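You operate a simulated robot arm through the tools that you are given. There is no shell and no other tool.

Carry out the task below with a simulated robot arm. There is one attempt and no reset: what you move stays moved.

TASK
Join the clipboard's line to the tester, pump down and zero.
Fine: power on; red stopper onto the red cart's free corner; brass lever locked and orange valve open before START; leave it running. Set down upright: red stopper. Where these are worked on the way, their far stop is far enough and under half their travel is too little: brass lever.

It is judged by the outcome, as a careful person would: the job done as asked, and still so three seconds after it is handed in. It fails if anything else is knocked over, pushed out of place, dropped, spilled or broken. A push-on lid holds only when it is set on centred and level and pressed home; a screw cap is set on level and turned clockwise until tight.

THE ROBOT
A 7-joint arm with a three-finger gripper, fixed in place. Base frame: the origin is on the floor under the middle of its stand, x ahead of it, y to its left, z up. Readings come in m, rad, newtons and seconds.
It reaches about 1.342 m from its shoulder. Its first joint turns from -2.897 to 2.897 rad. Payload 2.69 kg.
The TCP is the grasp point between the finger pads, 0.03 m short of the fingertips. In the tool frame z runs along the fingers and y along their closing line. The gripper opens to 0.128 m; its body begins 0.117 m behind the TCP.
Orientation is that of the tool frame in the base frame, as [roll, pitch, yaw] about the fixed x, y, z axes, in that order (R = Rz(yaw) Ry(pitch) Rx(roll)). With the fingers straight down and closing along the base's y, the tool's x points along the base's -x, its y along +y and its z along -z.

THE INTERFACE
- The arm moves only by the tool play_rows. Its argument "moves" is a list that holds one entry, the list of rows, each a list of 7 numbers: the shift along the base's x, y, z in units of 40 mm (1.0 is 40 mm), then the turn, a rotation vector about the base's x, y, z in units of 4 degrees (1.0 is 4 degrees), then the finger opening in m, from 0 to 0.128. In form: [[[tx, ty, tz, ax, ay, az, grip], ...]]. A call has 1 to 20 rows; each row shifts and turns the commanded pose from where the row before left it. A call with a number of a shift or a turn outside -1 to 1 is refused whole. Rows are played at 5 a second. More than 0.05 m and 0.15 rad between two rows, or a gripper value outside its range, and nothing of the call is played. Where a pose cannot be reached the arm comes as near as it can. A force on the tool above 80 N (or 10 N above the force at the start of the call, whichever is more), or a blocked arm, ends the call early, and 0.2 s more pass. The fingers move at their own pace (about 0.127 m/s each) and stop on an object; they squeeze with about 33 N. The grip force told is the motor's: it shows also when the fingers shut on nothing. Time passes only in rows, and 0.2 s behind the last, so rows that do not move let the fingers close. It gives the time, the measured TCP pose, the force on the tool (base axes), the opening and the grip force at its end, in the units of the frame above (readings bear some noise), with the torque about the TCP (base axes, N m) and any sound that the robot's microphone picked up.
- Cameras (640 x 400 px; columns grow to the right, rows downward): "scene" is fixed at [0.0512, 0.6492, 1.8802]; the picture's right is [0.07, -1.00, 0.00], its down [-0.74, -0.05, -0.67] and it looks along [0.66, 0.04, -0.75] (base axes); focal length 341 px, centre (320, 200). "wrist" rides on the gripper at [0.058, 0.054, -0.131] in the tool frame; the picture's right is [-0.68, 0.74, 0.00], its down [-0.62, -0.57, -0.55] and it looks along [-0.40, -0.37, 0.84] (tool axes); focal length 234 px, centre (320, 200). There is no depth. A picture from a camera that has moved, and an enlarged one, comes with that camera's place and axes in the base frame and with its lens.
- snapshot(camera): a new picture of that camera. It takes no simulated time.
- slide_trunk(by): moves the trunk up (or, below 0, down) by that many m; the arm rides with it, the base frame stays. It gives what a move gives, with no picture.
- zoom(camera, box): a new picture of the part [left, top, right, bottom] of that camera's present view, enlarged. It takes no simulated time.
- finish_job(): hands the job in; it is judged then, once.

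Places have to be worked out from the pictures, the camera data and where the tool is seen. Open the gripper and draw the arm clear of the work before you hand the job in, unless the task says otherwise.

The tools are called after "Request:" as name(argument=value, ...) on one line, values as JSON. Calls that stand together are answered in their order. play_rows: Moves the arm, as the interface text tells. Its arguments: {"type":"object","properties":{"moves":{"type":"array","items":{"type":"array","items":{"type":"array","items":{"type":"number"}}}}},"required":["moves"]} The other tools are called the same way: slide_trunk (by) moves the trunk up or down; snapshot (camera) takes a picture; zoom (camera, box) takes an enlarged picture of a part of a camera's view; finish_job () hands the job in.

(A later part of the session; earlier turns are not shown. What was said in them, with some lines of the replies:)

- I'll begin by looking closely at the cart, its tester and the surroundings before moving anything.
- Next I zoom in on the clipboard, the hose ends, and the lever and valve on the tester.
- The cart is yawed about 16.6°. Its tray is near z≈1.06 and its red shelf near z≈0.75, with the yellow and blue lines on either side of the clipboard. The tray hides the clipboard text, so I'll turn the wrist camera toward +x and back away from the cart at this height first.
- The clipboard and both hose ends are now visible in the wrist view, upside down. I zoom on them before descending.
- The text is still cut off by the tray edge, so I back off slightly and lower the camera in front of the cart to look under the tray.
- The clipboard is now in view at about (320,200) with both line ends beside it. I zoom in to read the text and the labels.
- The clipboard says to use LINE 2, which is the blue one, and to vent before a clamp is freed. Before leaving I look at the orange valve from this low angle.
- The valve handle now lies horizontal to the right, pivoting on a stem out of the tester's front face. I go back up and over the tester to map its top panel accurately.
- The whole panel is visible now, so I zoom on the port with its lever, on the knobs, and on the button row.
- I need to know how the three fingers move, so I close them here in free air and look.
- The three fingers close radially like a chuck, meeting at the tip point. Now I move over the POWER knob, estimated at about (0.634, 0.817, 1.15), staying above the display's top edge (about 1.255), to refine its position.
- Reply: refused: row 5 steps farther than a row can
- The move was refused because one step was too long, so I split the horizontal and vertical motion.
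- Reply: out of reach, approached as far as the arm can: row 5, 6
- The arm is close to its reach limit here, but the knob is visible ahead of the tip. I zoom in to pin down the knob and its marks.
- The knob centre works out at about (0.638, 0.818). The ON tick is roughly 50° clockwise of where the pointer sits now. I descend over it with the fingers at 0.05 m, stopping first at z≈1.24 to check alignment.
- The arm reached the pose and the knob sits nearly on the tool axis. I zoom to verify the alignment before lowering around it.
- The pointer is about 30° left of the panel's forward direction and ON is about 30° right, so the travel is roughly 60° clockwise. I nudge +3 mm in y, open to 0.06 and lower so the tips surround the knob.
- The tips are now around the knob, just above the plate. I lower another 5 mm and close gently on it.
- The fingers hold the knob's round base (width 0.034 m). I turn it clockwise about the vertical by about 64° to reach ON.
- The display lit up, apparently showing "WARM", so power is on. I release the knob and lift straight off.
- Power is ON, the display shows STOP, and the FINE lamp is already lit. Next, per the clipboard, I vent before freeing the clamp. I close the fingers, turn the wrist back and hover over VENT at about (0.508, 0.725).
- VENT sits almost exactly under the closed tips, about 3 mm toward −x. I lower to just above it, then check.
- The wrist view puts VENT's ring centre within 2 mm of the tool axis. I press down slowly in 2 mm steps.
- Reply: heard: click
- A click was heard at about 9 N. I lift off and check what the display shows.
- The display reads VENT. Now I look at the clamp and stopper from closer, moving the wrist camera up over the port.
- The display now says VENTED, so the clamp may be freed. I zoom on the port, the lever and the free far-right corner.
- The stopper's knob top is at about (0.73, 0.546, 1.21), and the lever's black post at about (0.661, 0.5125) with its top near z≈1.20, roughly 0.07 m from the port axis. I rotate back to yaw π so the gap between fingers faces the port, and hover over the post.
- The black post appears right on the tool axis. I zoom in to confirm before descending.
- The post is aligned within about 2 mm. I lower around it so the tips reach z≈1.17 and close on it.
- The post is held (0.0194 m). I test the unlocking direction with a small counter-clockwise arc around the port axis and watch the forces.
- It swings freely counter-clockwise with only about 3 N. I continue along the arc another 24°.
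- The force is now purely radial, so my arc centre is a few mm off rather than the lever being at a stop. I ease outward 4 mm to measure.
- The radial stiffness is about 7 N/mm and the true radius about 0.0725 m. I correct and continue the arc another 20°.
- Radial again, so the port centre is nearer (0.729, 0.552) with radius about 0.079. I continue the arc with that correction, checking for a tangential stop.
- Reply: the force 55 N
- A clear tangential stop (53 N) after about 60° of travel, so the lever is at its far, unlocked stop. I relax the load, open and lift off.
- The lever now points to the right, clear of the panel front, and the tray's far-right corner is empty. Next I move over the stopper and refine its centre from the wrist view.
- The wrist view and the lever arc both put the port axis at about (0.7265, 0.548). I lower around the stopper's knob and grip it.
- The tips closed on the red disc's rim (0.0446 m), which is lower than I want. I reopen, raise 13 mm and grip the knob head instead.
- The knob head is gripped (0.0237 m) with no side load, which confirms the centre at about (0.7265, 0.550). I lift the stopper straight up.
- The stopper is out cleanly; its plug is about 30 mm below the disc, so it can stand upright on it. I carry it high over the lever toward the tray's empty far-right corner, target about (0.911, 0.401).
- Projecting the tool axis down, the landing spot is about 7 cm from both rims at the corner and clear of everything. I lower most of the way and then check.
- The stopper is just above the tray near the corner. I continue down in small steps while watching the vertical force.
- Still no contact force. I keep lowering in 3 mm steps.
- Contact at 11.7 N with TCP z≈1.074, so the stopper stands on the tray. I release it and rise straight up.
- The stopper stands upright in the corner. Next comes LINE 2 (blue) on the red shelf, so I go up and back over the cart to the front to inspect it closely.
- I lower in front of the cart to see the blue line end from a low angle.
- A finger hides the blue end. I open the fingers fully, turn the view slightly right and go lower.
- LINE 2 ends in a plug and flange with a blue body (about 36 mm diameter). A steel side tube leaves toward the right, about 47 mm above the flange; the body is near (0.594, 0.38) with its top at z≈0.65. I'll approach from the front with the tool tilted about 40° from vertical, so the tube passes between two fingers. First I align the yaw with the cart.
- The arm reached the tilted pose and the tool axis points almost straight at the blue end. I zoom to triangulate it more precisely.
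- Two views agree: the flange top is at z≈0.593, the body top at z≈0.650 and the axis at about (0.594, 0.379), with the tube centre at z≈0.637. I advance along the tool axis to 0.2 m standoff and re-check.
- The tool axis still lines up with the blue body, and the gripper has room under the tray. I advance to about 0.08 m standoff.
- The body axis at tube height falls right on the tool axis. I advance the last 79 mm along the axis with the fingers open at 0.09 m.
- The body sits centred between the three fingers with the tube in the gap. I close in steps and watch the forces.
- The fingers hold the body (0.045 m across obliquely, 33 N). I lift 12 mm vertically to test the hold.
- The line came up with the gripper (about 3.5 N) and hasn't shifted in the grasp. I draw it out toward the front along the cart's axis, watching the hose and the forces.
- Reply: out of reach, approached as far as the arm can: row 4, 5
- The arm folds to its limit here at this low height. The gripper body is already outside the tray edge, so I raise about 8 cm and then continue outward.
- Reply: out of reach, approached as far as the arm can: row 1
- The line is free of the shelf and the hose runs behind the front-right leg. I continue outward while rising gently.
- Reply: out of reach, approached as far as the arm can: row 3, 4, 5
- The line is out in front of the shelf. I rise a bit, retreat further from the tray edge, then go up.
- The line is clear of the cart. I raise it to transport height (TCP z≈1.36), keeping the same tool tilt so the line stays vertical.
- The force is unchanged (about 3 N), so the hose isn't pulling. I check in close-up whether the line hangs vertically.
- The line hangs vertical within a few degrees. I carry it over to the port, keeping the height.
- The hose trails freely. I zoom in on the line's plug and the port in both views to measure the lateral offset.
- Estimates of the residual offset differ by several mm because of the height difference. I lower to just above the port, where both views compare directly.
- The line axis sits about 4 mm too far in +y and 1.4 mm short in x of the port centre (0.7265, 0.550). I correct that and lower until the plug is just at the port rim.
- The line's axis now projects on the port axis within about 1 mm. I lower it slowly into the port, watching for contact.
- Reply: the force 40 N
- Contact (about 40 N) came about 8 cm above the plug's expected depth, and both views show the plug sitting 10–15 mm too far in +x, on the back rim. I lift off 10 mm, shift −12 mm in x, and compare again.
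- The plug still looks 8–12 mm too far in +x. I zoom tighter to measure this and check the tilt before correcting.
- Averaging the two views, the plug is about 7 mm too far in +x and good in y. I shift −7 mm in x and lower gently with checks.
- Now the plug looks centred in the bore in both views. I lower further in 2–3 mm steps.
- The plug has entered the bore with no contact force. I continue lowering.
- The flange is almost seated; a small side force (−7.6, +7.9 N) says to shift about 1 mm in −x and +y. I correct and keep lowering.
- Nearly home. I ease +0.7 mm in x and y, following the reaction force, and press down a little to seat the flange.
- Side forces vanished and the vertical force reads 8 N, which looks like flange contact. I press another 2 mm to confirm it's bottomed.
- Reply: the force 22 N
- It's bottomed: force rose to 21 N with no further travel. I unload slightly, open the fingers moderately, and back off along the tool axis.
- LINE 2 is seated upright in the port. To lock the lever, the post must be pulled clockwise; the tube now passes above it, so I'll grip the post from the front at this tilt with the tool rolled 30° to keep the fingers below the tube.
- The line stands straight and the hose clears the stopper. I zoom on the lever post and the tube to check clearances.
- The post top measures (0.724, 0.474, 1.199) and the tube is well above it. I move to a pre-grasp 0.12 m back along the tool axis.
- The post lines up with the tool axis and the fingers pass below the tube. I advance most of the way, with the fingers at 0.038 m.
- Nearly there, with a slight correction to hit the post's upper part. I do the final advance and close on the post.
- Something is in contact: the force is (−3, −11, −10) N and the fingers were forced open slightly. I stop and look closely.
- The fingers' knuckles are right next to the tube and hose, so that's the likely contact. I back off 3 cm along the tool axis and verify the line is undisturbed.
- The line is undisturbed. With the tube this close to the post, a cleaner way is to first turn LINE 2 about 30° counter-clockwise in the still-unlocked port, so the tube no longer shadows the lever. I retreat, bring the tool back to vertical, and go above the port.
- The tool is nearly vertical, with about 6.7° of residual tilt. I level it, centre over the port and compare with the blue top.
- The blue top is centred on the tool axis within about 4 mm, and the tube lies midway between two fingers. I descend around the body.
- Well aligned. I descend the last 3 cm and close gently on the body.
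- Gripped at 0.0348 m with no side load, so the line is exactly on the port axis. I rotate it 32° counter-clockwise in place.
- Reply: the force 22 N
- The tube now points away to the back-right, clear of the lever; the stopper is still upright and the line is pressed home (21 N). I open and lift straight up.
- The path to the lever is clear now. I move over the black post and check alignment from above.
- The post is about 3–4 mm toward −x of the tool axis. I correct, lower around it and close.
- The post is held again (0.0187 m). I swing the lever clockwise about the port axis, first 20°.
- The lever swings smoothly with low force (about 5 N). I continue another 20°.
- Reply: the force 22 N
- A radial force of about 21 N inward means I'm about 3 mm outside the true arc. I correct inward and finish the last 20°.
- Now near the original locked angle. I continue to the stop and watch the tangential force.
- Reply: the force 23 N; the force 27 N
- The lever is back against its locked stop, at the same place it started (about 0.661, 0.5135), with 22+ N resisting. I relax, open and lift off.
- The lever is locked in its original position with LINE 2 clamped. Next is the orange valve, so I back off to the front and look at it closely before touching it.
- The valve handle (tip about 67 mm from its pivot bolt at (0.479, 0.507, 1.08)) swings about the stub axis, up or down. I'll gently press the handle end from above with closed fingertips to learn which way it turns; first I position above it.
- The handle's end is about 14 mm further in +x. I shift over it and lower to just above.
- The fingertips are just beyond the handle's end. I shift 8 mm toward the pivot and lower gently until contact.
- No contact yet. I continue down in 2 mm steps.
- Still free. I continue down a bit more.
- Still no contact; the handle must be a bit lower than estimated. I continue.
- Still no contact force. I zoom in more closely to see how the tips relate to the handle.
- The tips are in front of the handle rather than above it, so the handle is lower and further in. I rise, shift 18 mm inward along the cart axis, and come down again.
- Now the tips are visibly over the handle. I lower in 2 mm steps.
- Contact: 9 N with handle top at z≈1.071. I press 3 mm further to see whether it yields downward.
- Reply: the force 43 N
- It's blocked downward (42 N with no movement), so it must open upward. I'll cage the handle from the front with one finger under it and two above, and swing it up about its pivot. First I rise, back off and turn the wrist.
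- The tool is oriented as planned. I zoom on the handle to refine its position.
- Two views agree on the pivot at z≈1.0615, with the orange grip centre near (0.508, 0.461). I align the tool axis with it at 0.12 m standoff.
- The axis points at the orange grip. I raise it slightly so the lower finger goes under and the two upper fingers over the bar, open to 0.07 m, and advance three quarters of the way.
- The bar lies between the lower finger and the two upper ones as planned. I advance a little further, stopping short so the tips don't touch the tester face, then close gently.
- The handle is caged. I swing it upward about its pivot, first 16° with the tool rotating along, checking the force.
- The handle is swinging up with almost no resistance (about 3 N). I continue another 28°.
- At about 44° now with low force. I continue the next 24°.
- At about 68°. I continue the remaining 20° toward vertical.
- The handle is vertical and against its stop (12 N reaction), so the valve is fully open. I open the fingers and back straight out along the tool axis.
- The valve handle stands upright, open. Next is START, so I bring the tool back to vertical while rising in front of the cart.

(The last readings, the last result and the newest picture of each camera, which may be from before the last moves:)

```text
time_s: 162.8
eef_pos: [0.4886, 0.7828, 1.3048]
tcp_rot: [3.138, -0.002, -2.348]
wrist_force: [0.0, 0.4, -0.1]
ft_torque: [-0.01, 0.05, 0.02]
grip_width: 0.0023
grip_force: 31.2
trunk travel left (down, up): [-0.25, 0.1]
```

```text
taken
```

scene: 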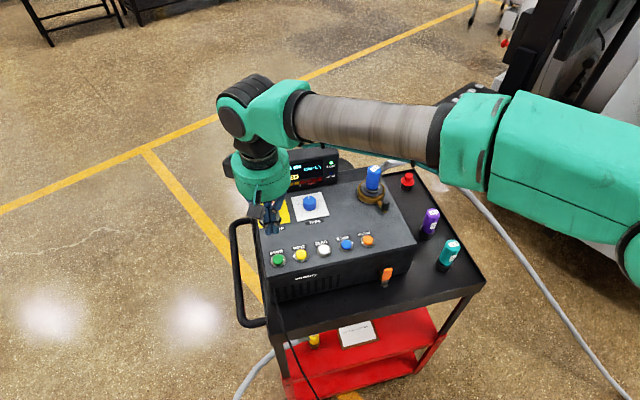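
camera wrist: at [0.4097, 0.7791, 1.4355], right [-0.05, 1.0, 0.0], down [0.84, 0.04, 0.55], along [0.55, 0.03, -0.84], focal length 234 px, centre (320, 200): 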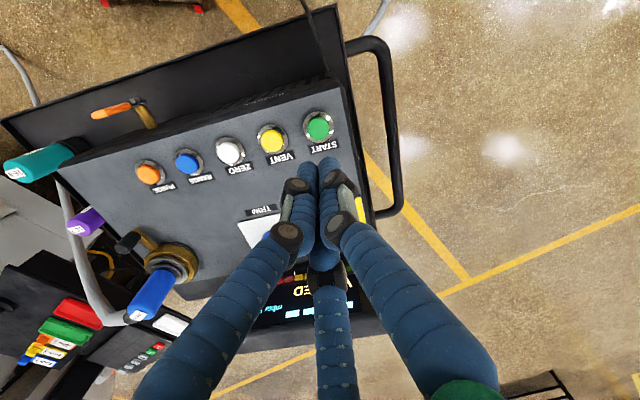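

START is right under the tool axis. I verify with a zoom and lower to just above it.

Request:
play_rows(moves=[[[0, 0, -0.8, 0, 0, 0, 0], [0, 0, -0.8, 0, 0, 0, 0], [0, 0, -0.8, 0, 0, 0, 0], [0, 0, -0.25, 0, 0, 0, 0], [0, 0, 0, 0, 0, 0, 0]]])

Request:
zoom(camera="wrist", box=[260, 90, 380, 210])

Request:
zoom(camera="scene", box=[245, 205, 325, 285])

```text
time_s: 164.0
eef_pos: [0.4891, 0.7826, 1.1967]
tcp_rot: [3.138, -0.001, -2.347]
wrist_force: [0.7, 0.3, 0.9]
ft_torque: [0.02, 0.0, 0.0]
grip_width: 0.0023
grip_force: 31.2
trunk travel left (down, up): [-0.25, 0.1]
```

```text
3.33 times, centred on (320, 150) of wrist
camera zoom: at [0.4102, 0.7796, 1.3265], right [-0.05, 1.0, 0.0], down [0.84, 0.04, 0.55], along [0.55, 0.03, -0.84], focal length 781 px, centre (320, 367)
```

zoom: 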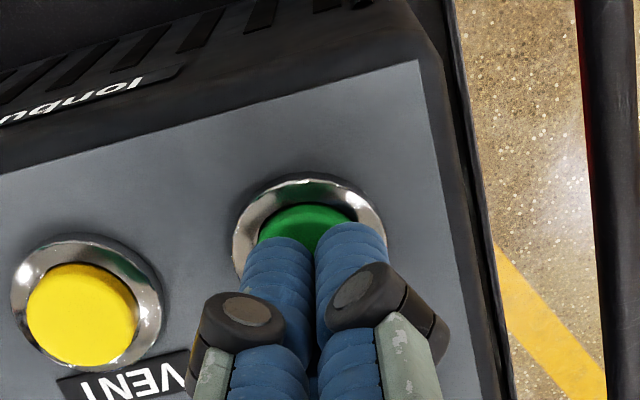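

```text
5.00 times, centred on (285, 245) of scene
camera zoom: at [0.0512, 0.6492, 1.8802], right [0.07, -1.0, 0.0], down [-0.74, -0.05, -0.67], along [0.66, 0.04, -0.75], focal length 1707 px, centre (495, -25)
```

zoom: 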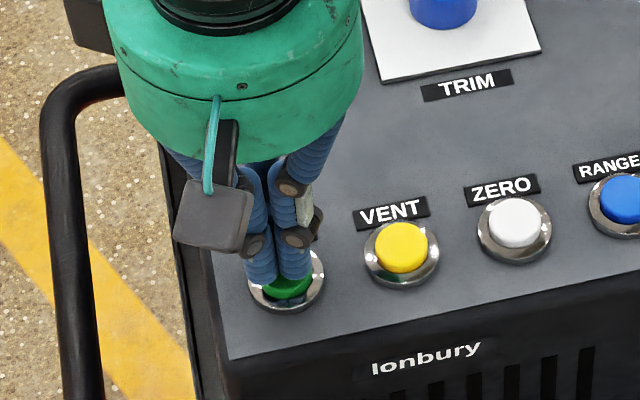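

Aligned within about 3 mm; I nudge by 2 mm and press START.

Request:
play_rows(moves=[[[0.05, -0.05, -0.06, 0, 0, 0, 0], [0, 0, -0.08, 0, 0, 0, 0], [0, 0, -0.06, 0, 0, 0, 0], [0, 0, -0.06, 0, 0, 0, 0], [0, 0, -0.05, 0, 0, 0, 0]]])

Request:
zoom(camera="scene", box=[245, 135, 355, 245])

```text
time_s: 165.2
eef_pos: [0.4898, 0.7818, 1.1859]
tcp_rot: [3.139, 0.0, -2.347]
wrist_force: [2.1, 3.2, 8.6]
ft_torque: [0.08, -0.02, 0.0]
grip_width: 0.006
grip_force: 31.2
trunk travel left (down, up): [-0.25, 0.1]
heard: click
```

```text
3.64 times, centred on (300, 190) of scene
camera zoom: at [0.0512, 0.6492, 1.8802], right [0.07, -1.0, 0.0], down [-0.74, -0.05, -0.67], along [0.66, 0.04, -0.75], focal length 1241 px, centre (393, 236)
```

zoom: 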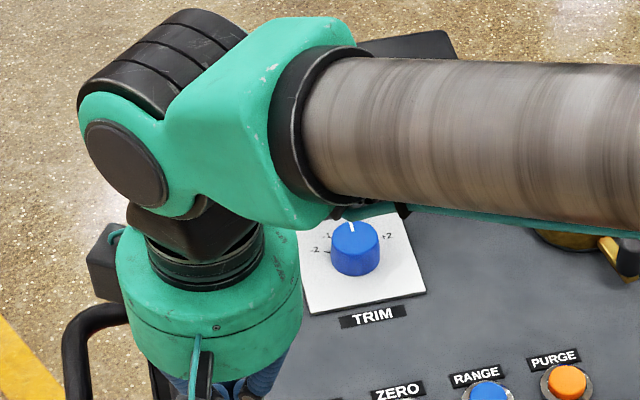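

A click was heard. I lift off and move aside to read the display.

Request:
play_rows(moves=[[[0, 0, 0.3, 0, 0, 0, 0], [0, 0, 0.7, 0, 0, 0, 0], [-0.4, -0.5, 0.7, 0, 0, 0, 0], [-0.7, -0.6, 0, 0, 0, 0, 0], [-0.7, -0.6, 0, 0, 0, 0, 0], [-0.7, -0.6, 0, 0, 0, 0, 0], [-0.7, -0.6, 0, 0, 0, 0, 0]]])

Request:
snapshot(camera="scene")

Request:
zoom(camera="scene", box=[240, 140, 350, 210])

Request:
snapshot(camera="wrist")

```text
time_s: 166.8
eef_pos: [0.3623, 0.6653, 1.252]
tcp_rot: [3.138, 0.0, -2.348]
wrist_force: [-0.4, 0.2, -0.4]
ft_torque: [-0.01, -0.01, 0.03]
grip_width: 0.0022
grip_force: 31.4
trunk travel left (down, up): [-0.25, 0.1]
```

```text
taken
```

scene: 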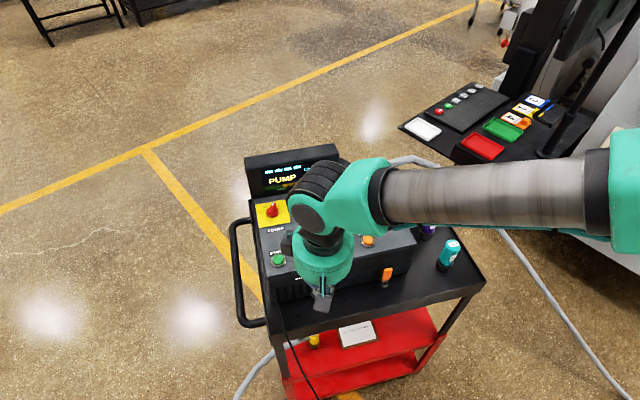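

```text
5.71 times, centred on (295, 175) of scene
camera zoom: at [0.0512, 0.6492, 1.8802], right [0.07, -1.0, 0.0], down [-0.74, -0.05, -0.67], along [0.66, 0.04, -0.75], focal length 1951 px, centre (463, 343)
```

zoom: 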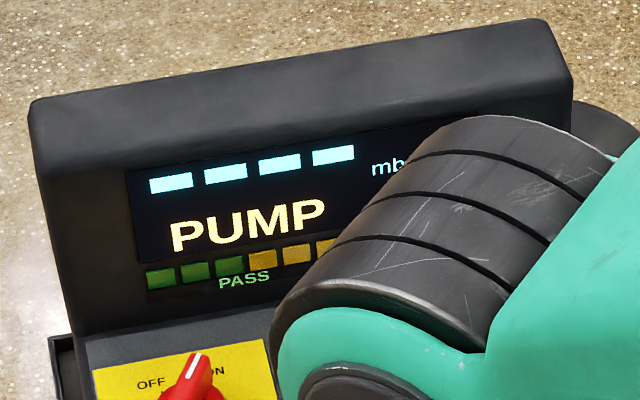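

```text
taken
camera wrist: at [0.2839, 0.6616, 1.3815], right [-0.05, 1.0, 0.0], down [0.84, 0.04, 0.55], along [0.55, 0.03, -0.84], focal length 234 px, centre (320, 200)
```

wrist: 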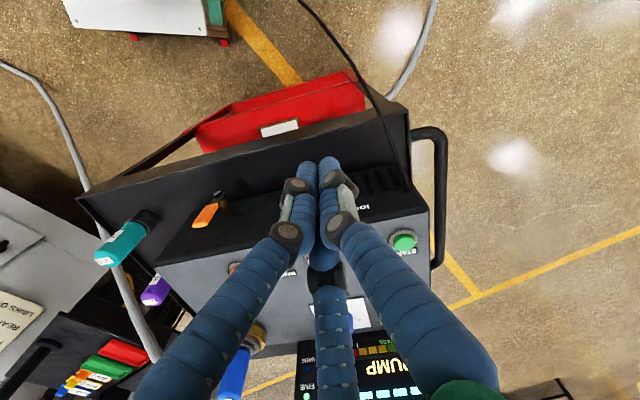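

The tester shows PUMP. I move the arm to the right to clear the view and wait for pump-down.

Request:
play_rows(moves=[[[0.2, -0.8, 0.6, 0, 0, 0, 0], [0.2, -0.9, 0.6, 0, 0, 0, 0], [0.2, -0.9, 0.6, 0, 0, 0, 0], [0.2, -0.9, 0.3, 0, 0, 0, 0], [0.2, -0.9, 0, 0, 0, 0, 0], [0.2, -0.9, 0, 0, 0, 0, 0], [0.2, -0.9, 0, 0, 0, 0, 0], [0, 0, 0, 0, 0, 0, 0], [0, 0, 0, 0, 0, 0, 0], [0, 0, 0, 0, 0, 0, 0]]])

Request:
snapshot(camera="scene")

Request:
zoom(camera="scene", box=[240, 140, 350, 210])

```text
time_s: 169.0
eef_pos: [0.4182, 0.4157, 1.335]
tcp_rot: [3.138, 0.001, -2.348]
wrist_force: [-0.5, 1.0, 0.0]
ft_torque: [0.04, 0.02, 0.02]
grip_width: 0.0023
grip_force: 31.2
trunk travel left (down, up): [-0.25, 0.1]
```

```text
taken
```

scene: 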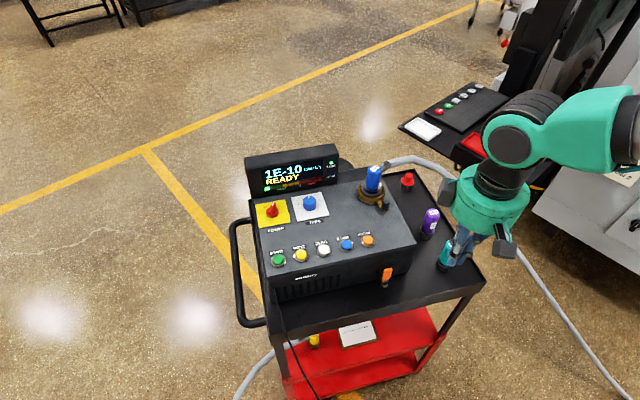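

```text
5.71 times, centred on (295, 175) of scene
camera zoom: at [0.0512, 0.6492, 1.8802], right [0.07, -1.0, 0.0], down [-0.74, -0.05, -0.67], along [0.66, 0.04, -0.75], focal length 1951 px, centre (463, 343)
```

zoom: 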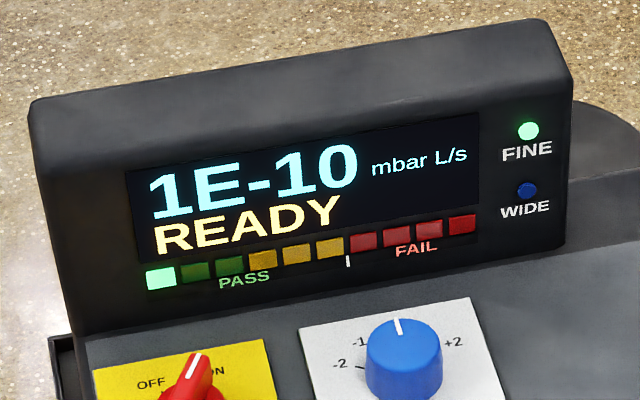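

Pump-down is done: READY, 1E-10 mbar L/s, FINE range lit. Now I go to ZERO (about 0.5265, 0.671).

Request:
play_rows(moves=[[[0.38, 0.9, 0, 0, 0, 0, 0], [0.38, 0.9, 0, 0, 0, 0, 0], [0.38, 0.9, 0, 0, 0, 0, 0], [0.38, 0.9, 0, 0, 0, 0, 0], [0.38, 0.9, 0, 0, 0, 0, 0], [0.38, 0.9, 0, 0, 0, 0, 0], [0.38, 0.9, -0.6, 0, 0, 0, 0], [0.05, 0.08, -0.9, 0, 0, 0, 0], [0, 0, -0.5, 0, 0, 0, 0], [0, 0, 0, 0, 0, 0, 0]]])

Request:
snapshot(camera="wrist")

Request:
zoom(camera="wrist", box=[260, 80, 380, 200])

```text
time_s: 171.2
eef_pos: [0.526, 0.6738, 1.2548]
tcp_rot: [3.137, -0.002, -2.348]
wrist_force: [0.0, 0.8, 0.7]
ft_torque: [-0.03, 0.05, 0.04]
grip_width: 0.002
grip_force: 30.9
trunk travel left (down, up): [-0.25, 0.1]
```

```text
taken
camera wrist: at [0.4468, 0.67, 1.3852], right [-0.05, 1.0, 0.0], down [0.84, 0.04, 0.55], along [0.55, 0.03, -0.84], focal length 234 px, centre (320, 200)
```

wrist: 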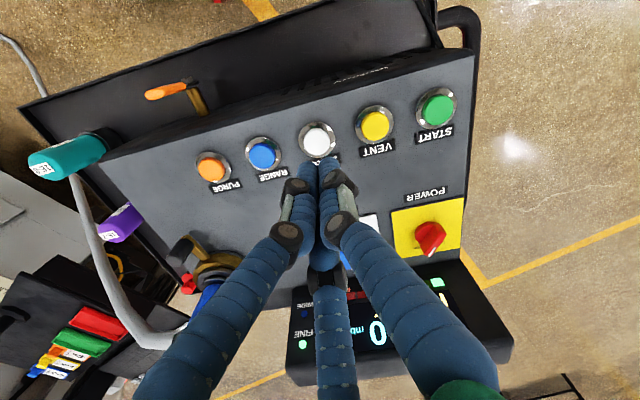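

```text
3.33 times, centred on (320, 140) of wrist
camera zoom: at [0.4468, 0.67, 1.3852], right [-0.05, 1.0, 0.0], down [0.84, 0.04, 0.55], along [0.55, 0.03, -0.84], focal length 781 px, centre (320, 400)
```

zoom: 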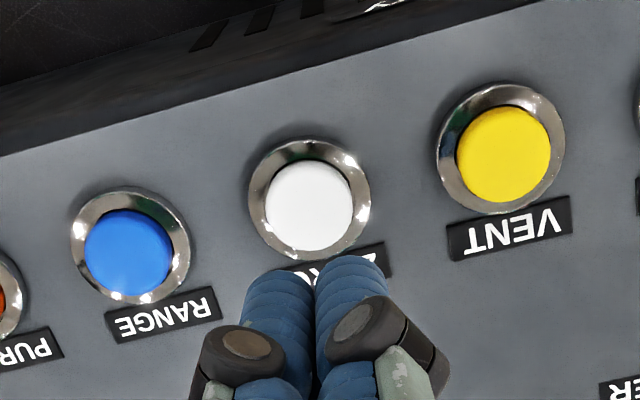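

ZERO is centred to within about 2.4 mm. I adjust, lower and press.

Request:
play_rows(moves=[[[0, -0.06, -0.5, 0, 0, 0, 0], [0, 0, -0.5, 0, 0, 0, 0], [0, 0, -0.4, 0, 0, 0, 0], [0, 0, -0.06, 0, 0, 0, 0], [0, 0, -0.06, 0, 0, 0, 0], [0, 0, -0.06, 0, 0, 0, 0], [0, 0, -0.06, 0, 0, 0, 0]]])

```text
time_s: 172.8
eef_pos: [0.5278, 0.6709, 1.1895]
tcp_rot: [3.137, -0.002, -2.347]
wrist_force: [-0.3, 0.5, 1.2]
ft_torque: [0.05, 0.0, 0.01]
grip_width: 0.0063
grip_force: 31.1
trunk travel left (down, up): [-0.25, 0.1]
```

The tips just touch the cap (no click yet). I press a few mm more.

Request:
play_rows(moves=[[[0, 0, -0.05, 0, 0, 0, 0], [0, 0, -0.05, 0, 0, 0, 0], [0, 0, -0.03, 0, 0, 0, 0]]])

```text
time_s: 173.6
eef_pos: [0.5267, 0.6717, 1.186]
tcp_rot: [3.137, 0.0, -2.348]
wrist_force: [2.1, 0.7, 7.2]
ft_torque: [0.01, -0.02, 0.04]
grip_width: 0.006
grip_force: 31.7
trunk travel left (down, up): [-0.25, 0.1]
heard: click
```

A click was heard. I lift straight up and move aside to read the display.

Request:
play_rows(moves=[[[0, 0, 0.3, 0, 0, 0, 0], [0, 0, 0.7, 0, 0, 0, 0], [0, 0, 1, 0, 0, 0, 0], [-0.2, -0.8, 0.6, 0, 0, 0, 0], [-0.3, -0.9, 0, 0, 0, 0, 0], [-0.3, -0.9, 0, 0, 0, 0, 0], [-0.3, -0.9, 0, 0, 0, 0, 0], [-0.3, -0.9, 0, 0, 0, 0, 0], [-0.3, -0.9, 0, 0, 0, 0, 0], [-0.3, -0.9, 0, 0, 0, 0, 0], [0, 0, 0, 0, 0, 0, 0]]])

Request:
snapshot(camera="scene")

Request:
zoom(camera="scene", box=[240, 140, 350, 210])

```text
time_s: 176.0
eef_pos: [0.445, 0.4212, 1.2902]
tcp_rot: [3.138, -0.001, -2.348]
wrist_force: [-0.2, 0.5, -0.9]
ft_torque: [0.03, -0.01, 0.02]
grip_width: 0.0019
grip_force: 31.1
trunk travel left (down, up): [-0.25, 0.1]
```

```text
taken
```

scene: 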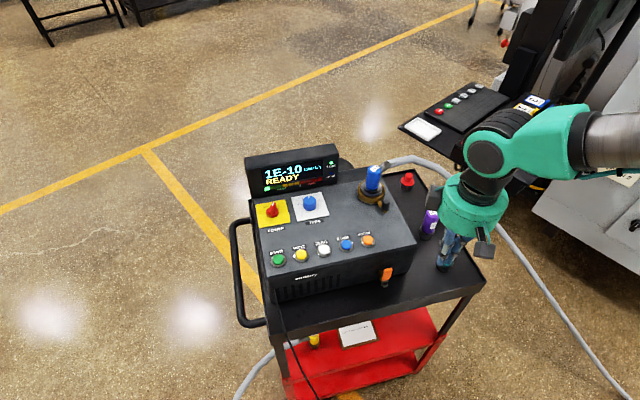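

```text
5.71 times, centred on (295, 175) of scene
camera zoom: at [0.0512, 0.6492, 1.8802], right [0.07, -1.0, 0.0], down [-0.74, -0.05, -0.67], along [0.66, 0.04, -0.75], focal length 1951 px, centre (463, 343)
```

zoom: 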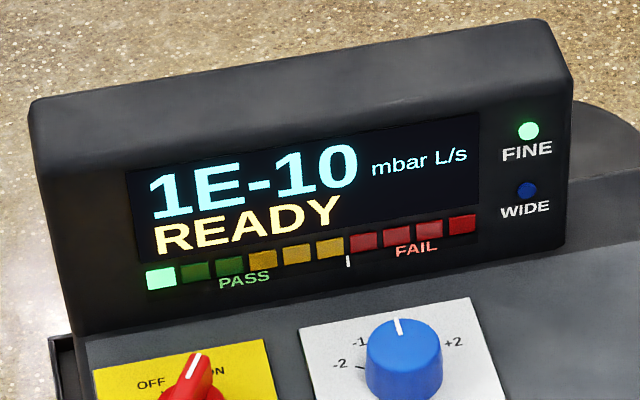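

The display shows READY at 1E-10 in FINE, still running, and ZERO clicked. I open the gripper, draw the arm clear of the cart, and do a final inspection.

Request:
play_rows(moves=[[[-0.3, -0.2, 0.7, 0, 0, 0, 0.03], [-0.8, -0.3, 0.5, 0, 0, 0, 0.06], [-0.9, -0.3, 0, 0, 0, 0, 0.1], [-0.9, -0.3, 0, 0, 0, 0, 0.1], [-0.9, -0.3, 0, 0, 0, 0, 0.1], [-0.6, -0.3, 0, 0, 0, 0, 0.1], [0, 0, 0, 0, 0, 0, 0.1], [0, 0, 0, 0, 0, 0, 0.1]]])

Request:
snapshot(camera="scene")

Request:
zoom(camera="scene", box=[340, 150, 440, 220])

Request:
zoom(camera="scene", box=[230, 130, 490, 310])

Request:
zoom(camera="scene", box=[240, 140, 350, 210])

Request:
snapshot(camera="wrist")

```text
time_s: 177.8
eef_pos: [0.2728, 0.3543, 1.3354]
tcp_rot: [3.139, -0.002, -2.347]
wrist_force: [0.4, -0.5, 0.0]
ft_torque: [-0.04, 0.0, 0.0]
grip_width: 0.1001
grip_force: 0.1
trunk travel left (down, up): [-0.25, 0.1]
```

```text
taken
```

scene: 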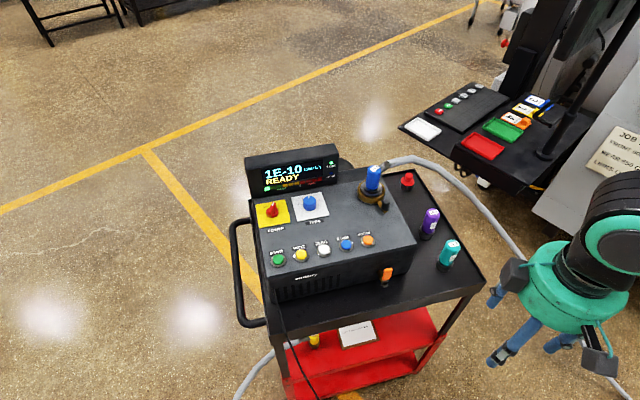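

```text
5.71 times, centred on (390, 185) of scene
camera zoom: at [0.0512, 0.6492, 1.8802], right [0.07, -1.0, 0.0], down [-0.74, -0.05, -0.67], along [0.66, 0.04, -0.75], focal length 1951 px, centre (-80, 286)
```

zoom: 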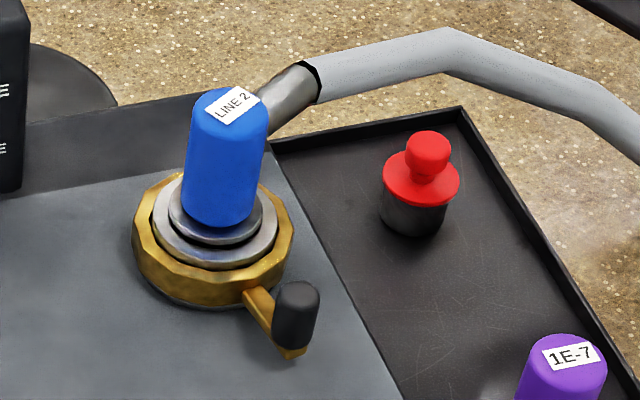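

```text
2.22 times, centred on (360, 220) of scene
camera zoom: at [0.0512, 0.6492, 1.8802], right [0.07, -1.0, 0.0], down [-0.74, -0.05, -0.67], along [0.66, 0.04, -0.75], focal length 759 px, centre (231, 156)
```

zoom: 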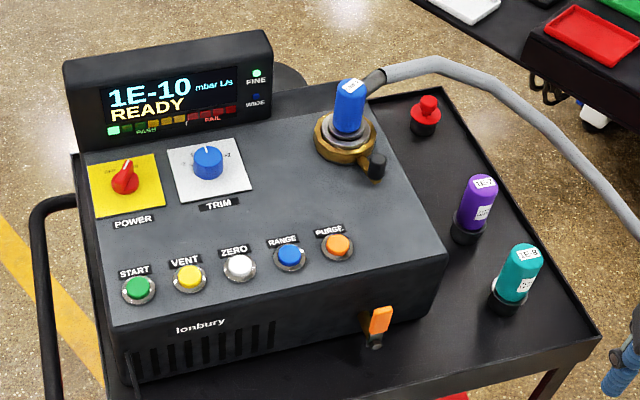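

```text
5.71 times, centred on (295, 175) of scene
camera zoom: at [0.0512, 0.6492, 1.8802], right [0.07, -1.0, 0.0], down [-0.74, -0.05, -0.67], along [0.66, 0.04, -0.75], focal length 1951 px, centre (463, 343)
```

zoom: 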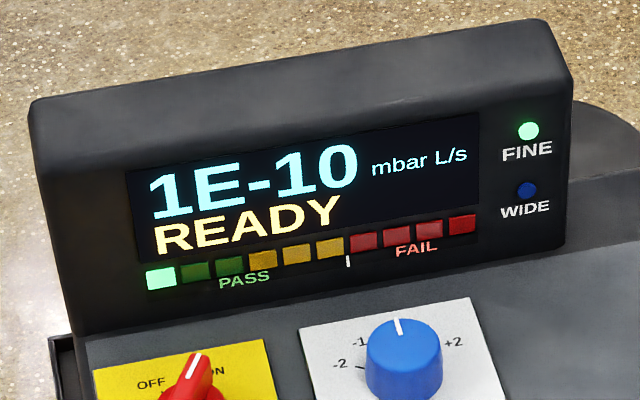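

```text
taken
camera wrist: at [0.195, 0.3503, 1.4661], right [-0.05, 1.0, 0.0], down [0.84, 0.04, 0.55], along [0.55, 0.03, -0.84], focal length 234 px, centre (320, 200)
```

wrist: 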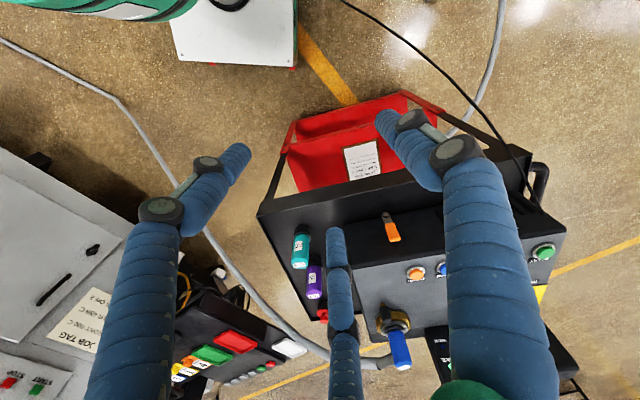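

All checks match the request: LINE 2 is seated with the brass lever locked, and the orange valve handle is up (open). Power is on, and the tester is running READY in FINE with ZERO pressed once it reached READY. The red stopper stands upright in the tray's free corner, nothing else was disturbed, and the arm is clear with the gripper open. I hand the job in.

Request:
finish_job()

```text
The job is handed in.
```

I joined LINE 2 (blue, as the clipboard says) to the tester, pumped it down and pressed ZERO. I left the tester running and handed the job in.

- **Power and range:** POWER is on. The display reads READY at 1E-10 mbar L/s with the FINE lamp lit.
- **Venting:** I pressed VENT and the display read VENTED before I freed the clamp, as the clipboard asks.
- **Red stopper:** It stands upright on the cart's top tray, in the far-right corner. I took that as the free corner because the others had equipment in or across them.
- **Line and lever:** LINE 2 is seated in the port and the brass lever is locked against its stop. I turned the line about 32° in the port before locking, so its side tube clears the lever.
- **Orange valve:** It would not move down, so I swung it up to its stop, and the handle now stands vertical. I took that as open because nothing on the valve is marked. This was done before START.
- **Zero:** I pressed ZERO once, after READY came up, and heard it click. The reading was 1E-10 both before and after, so the display itself doesn't confirm the zero took.

I did not touch any gas supply; the clipboard's gas setting and cylinder note weren't part of what you asked.
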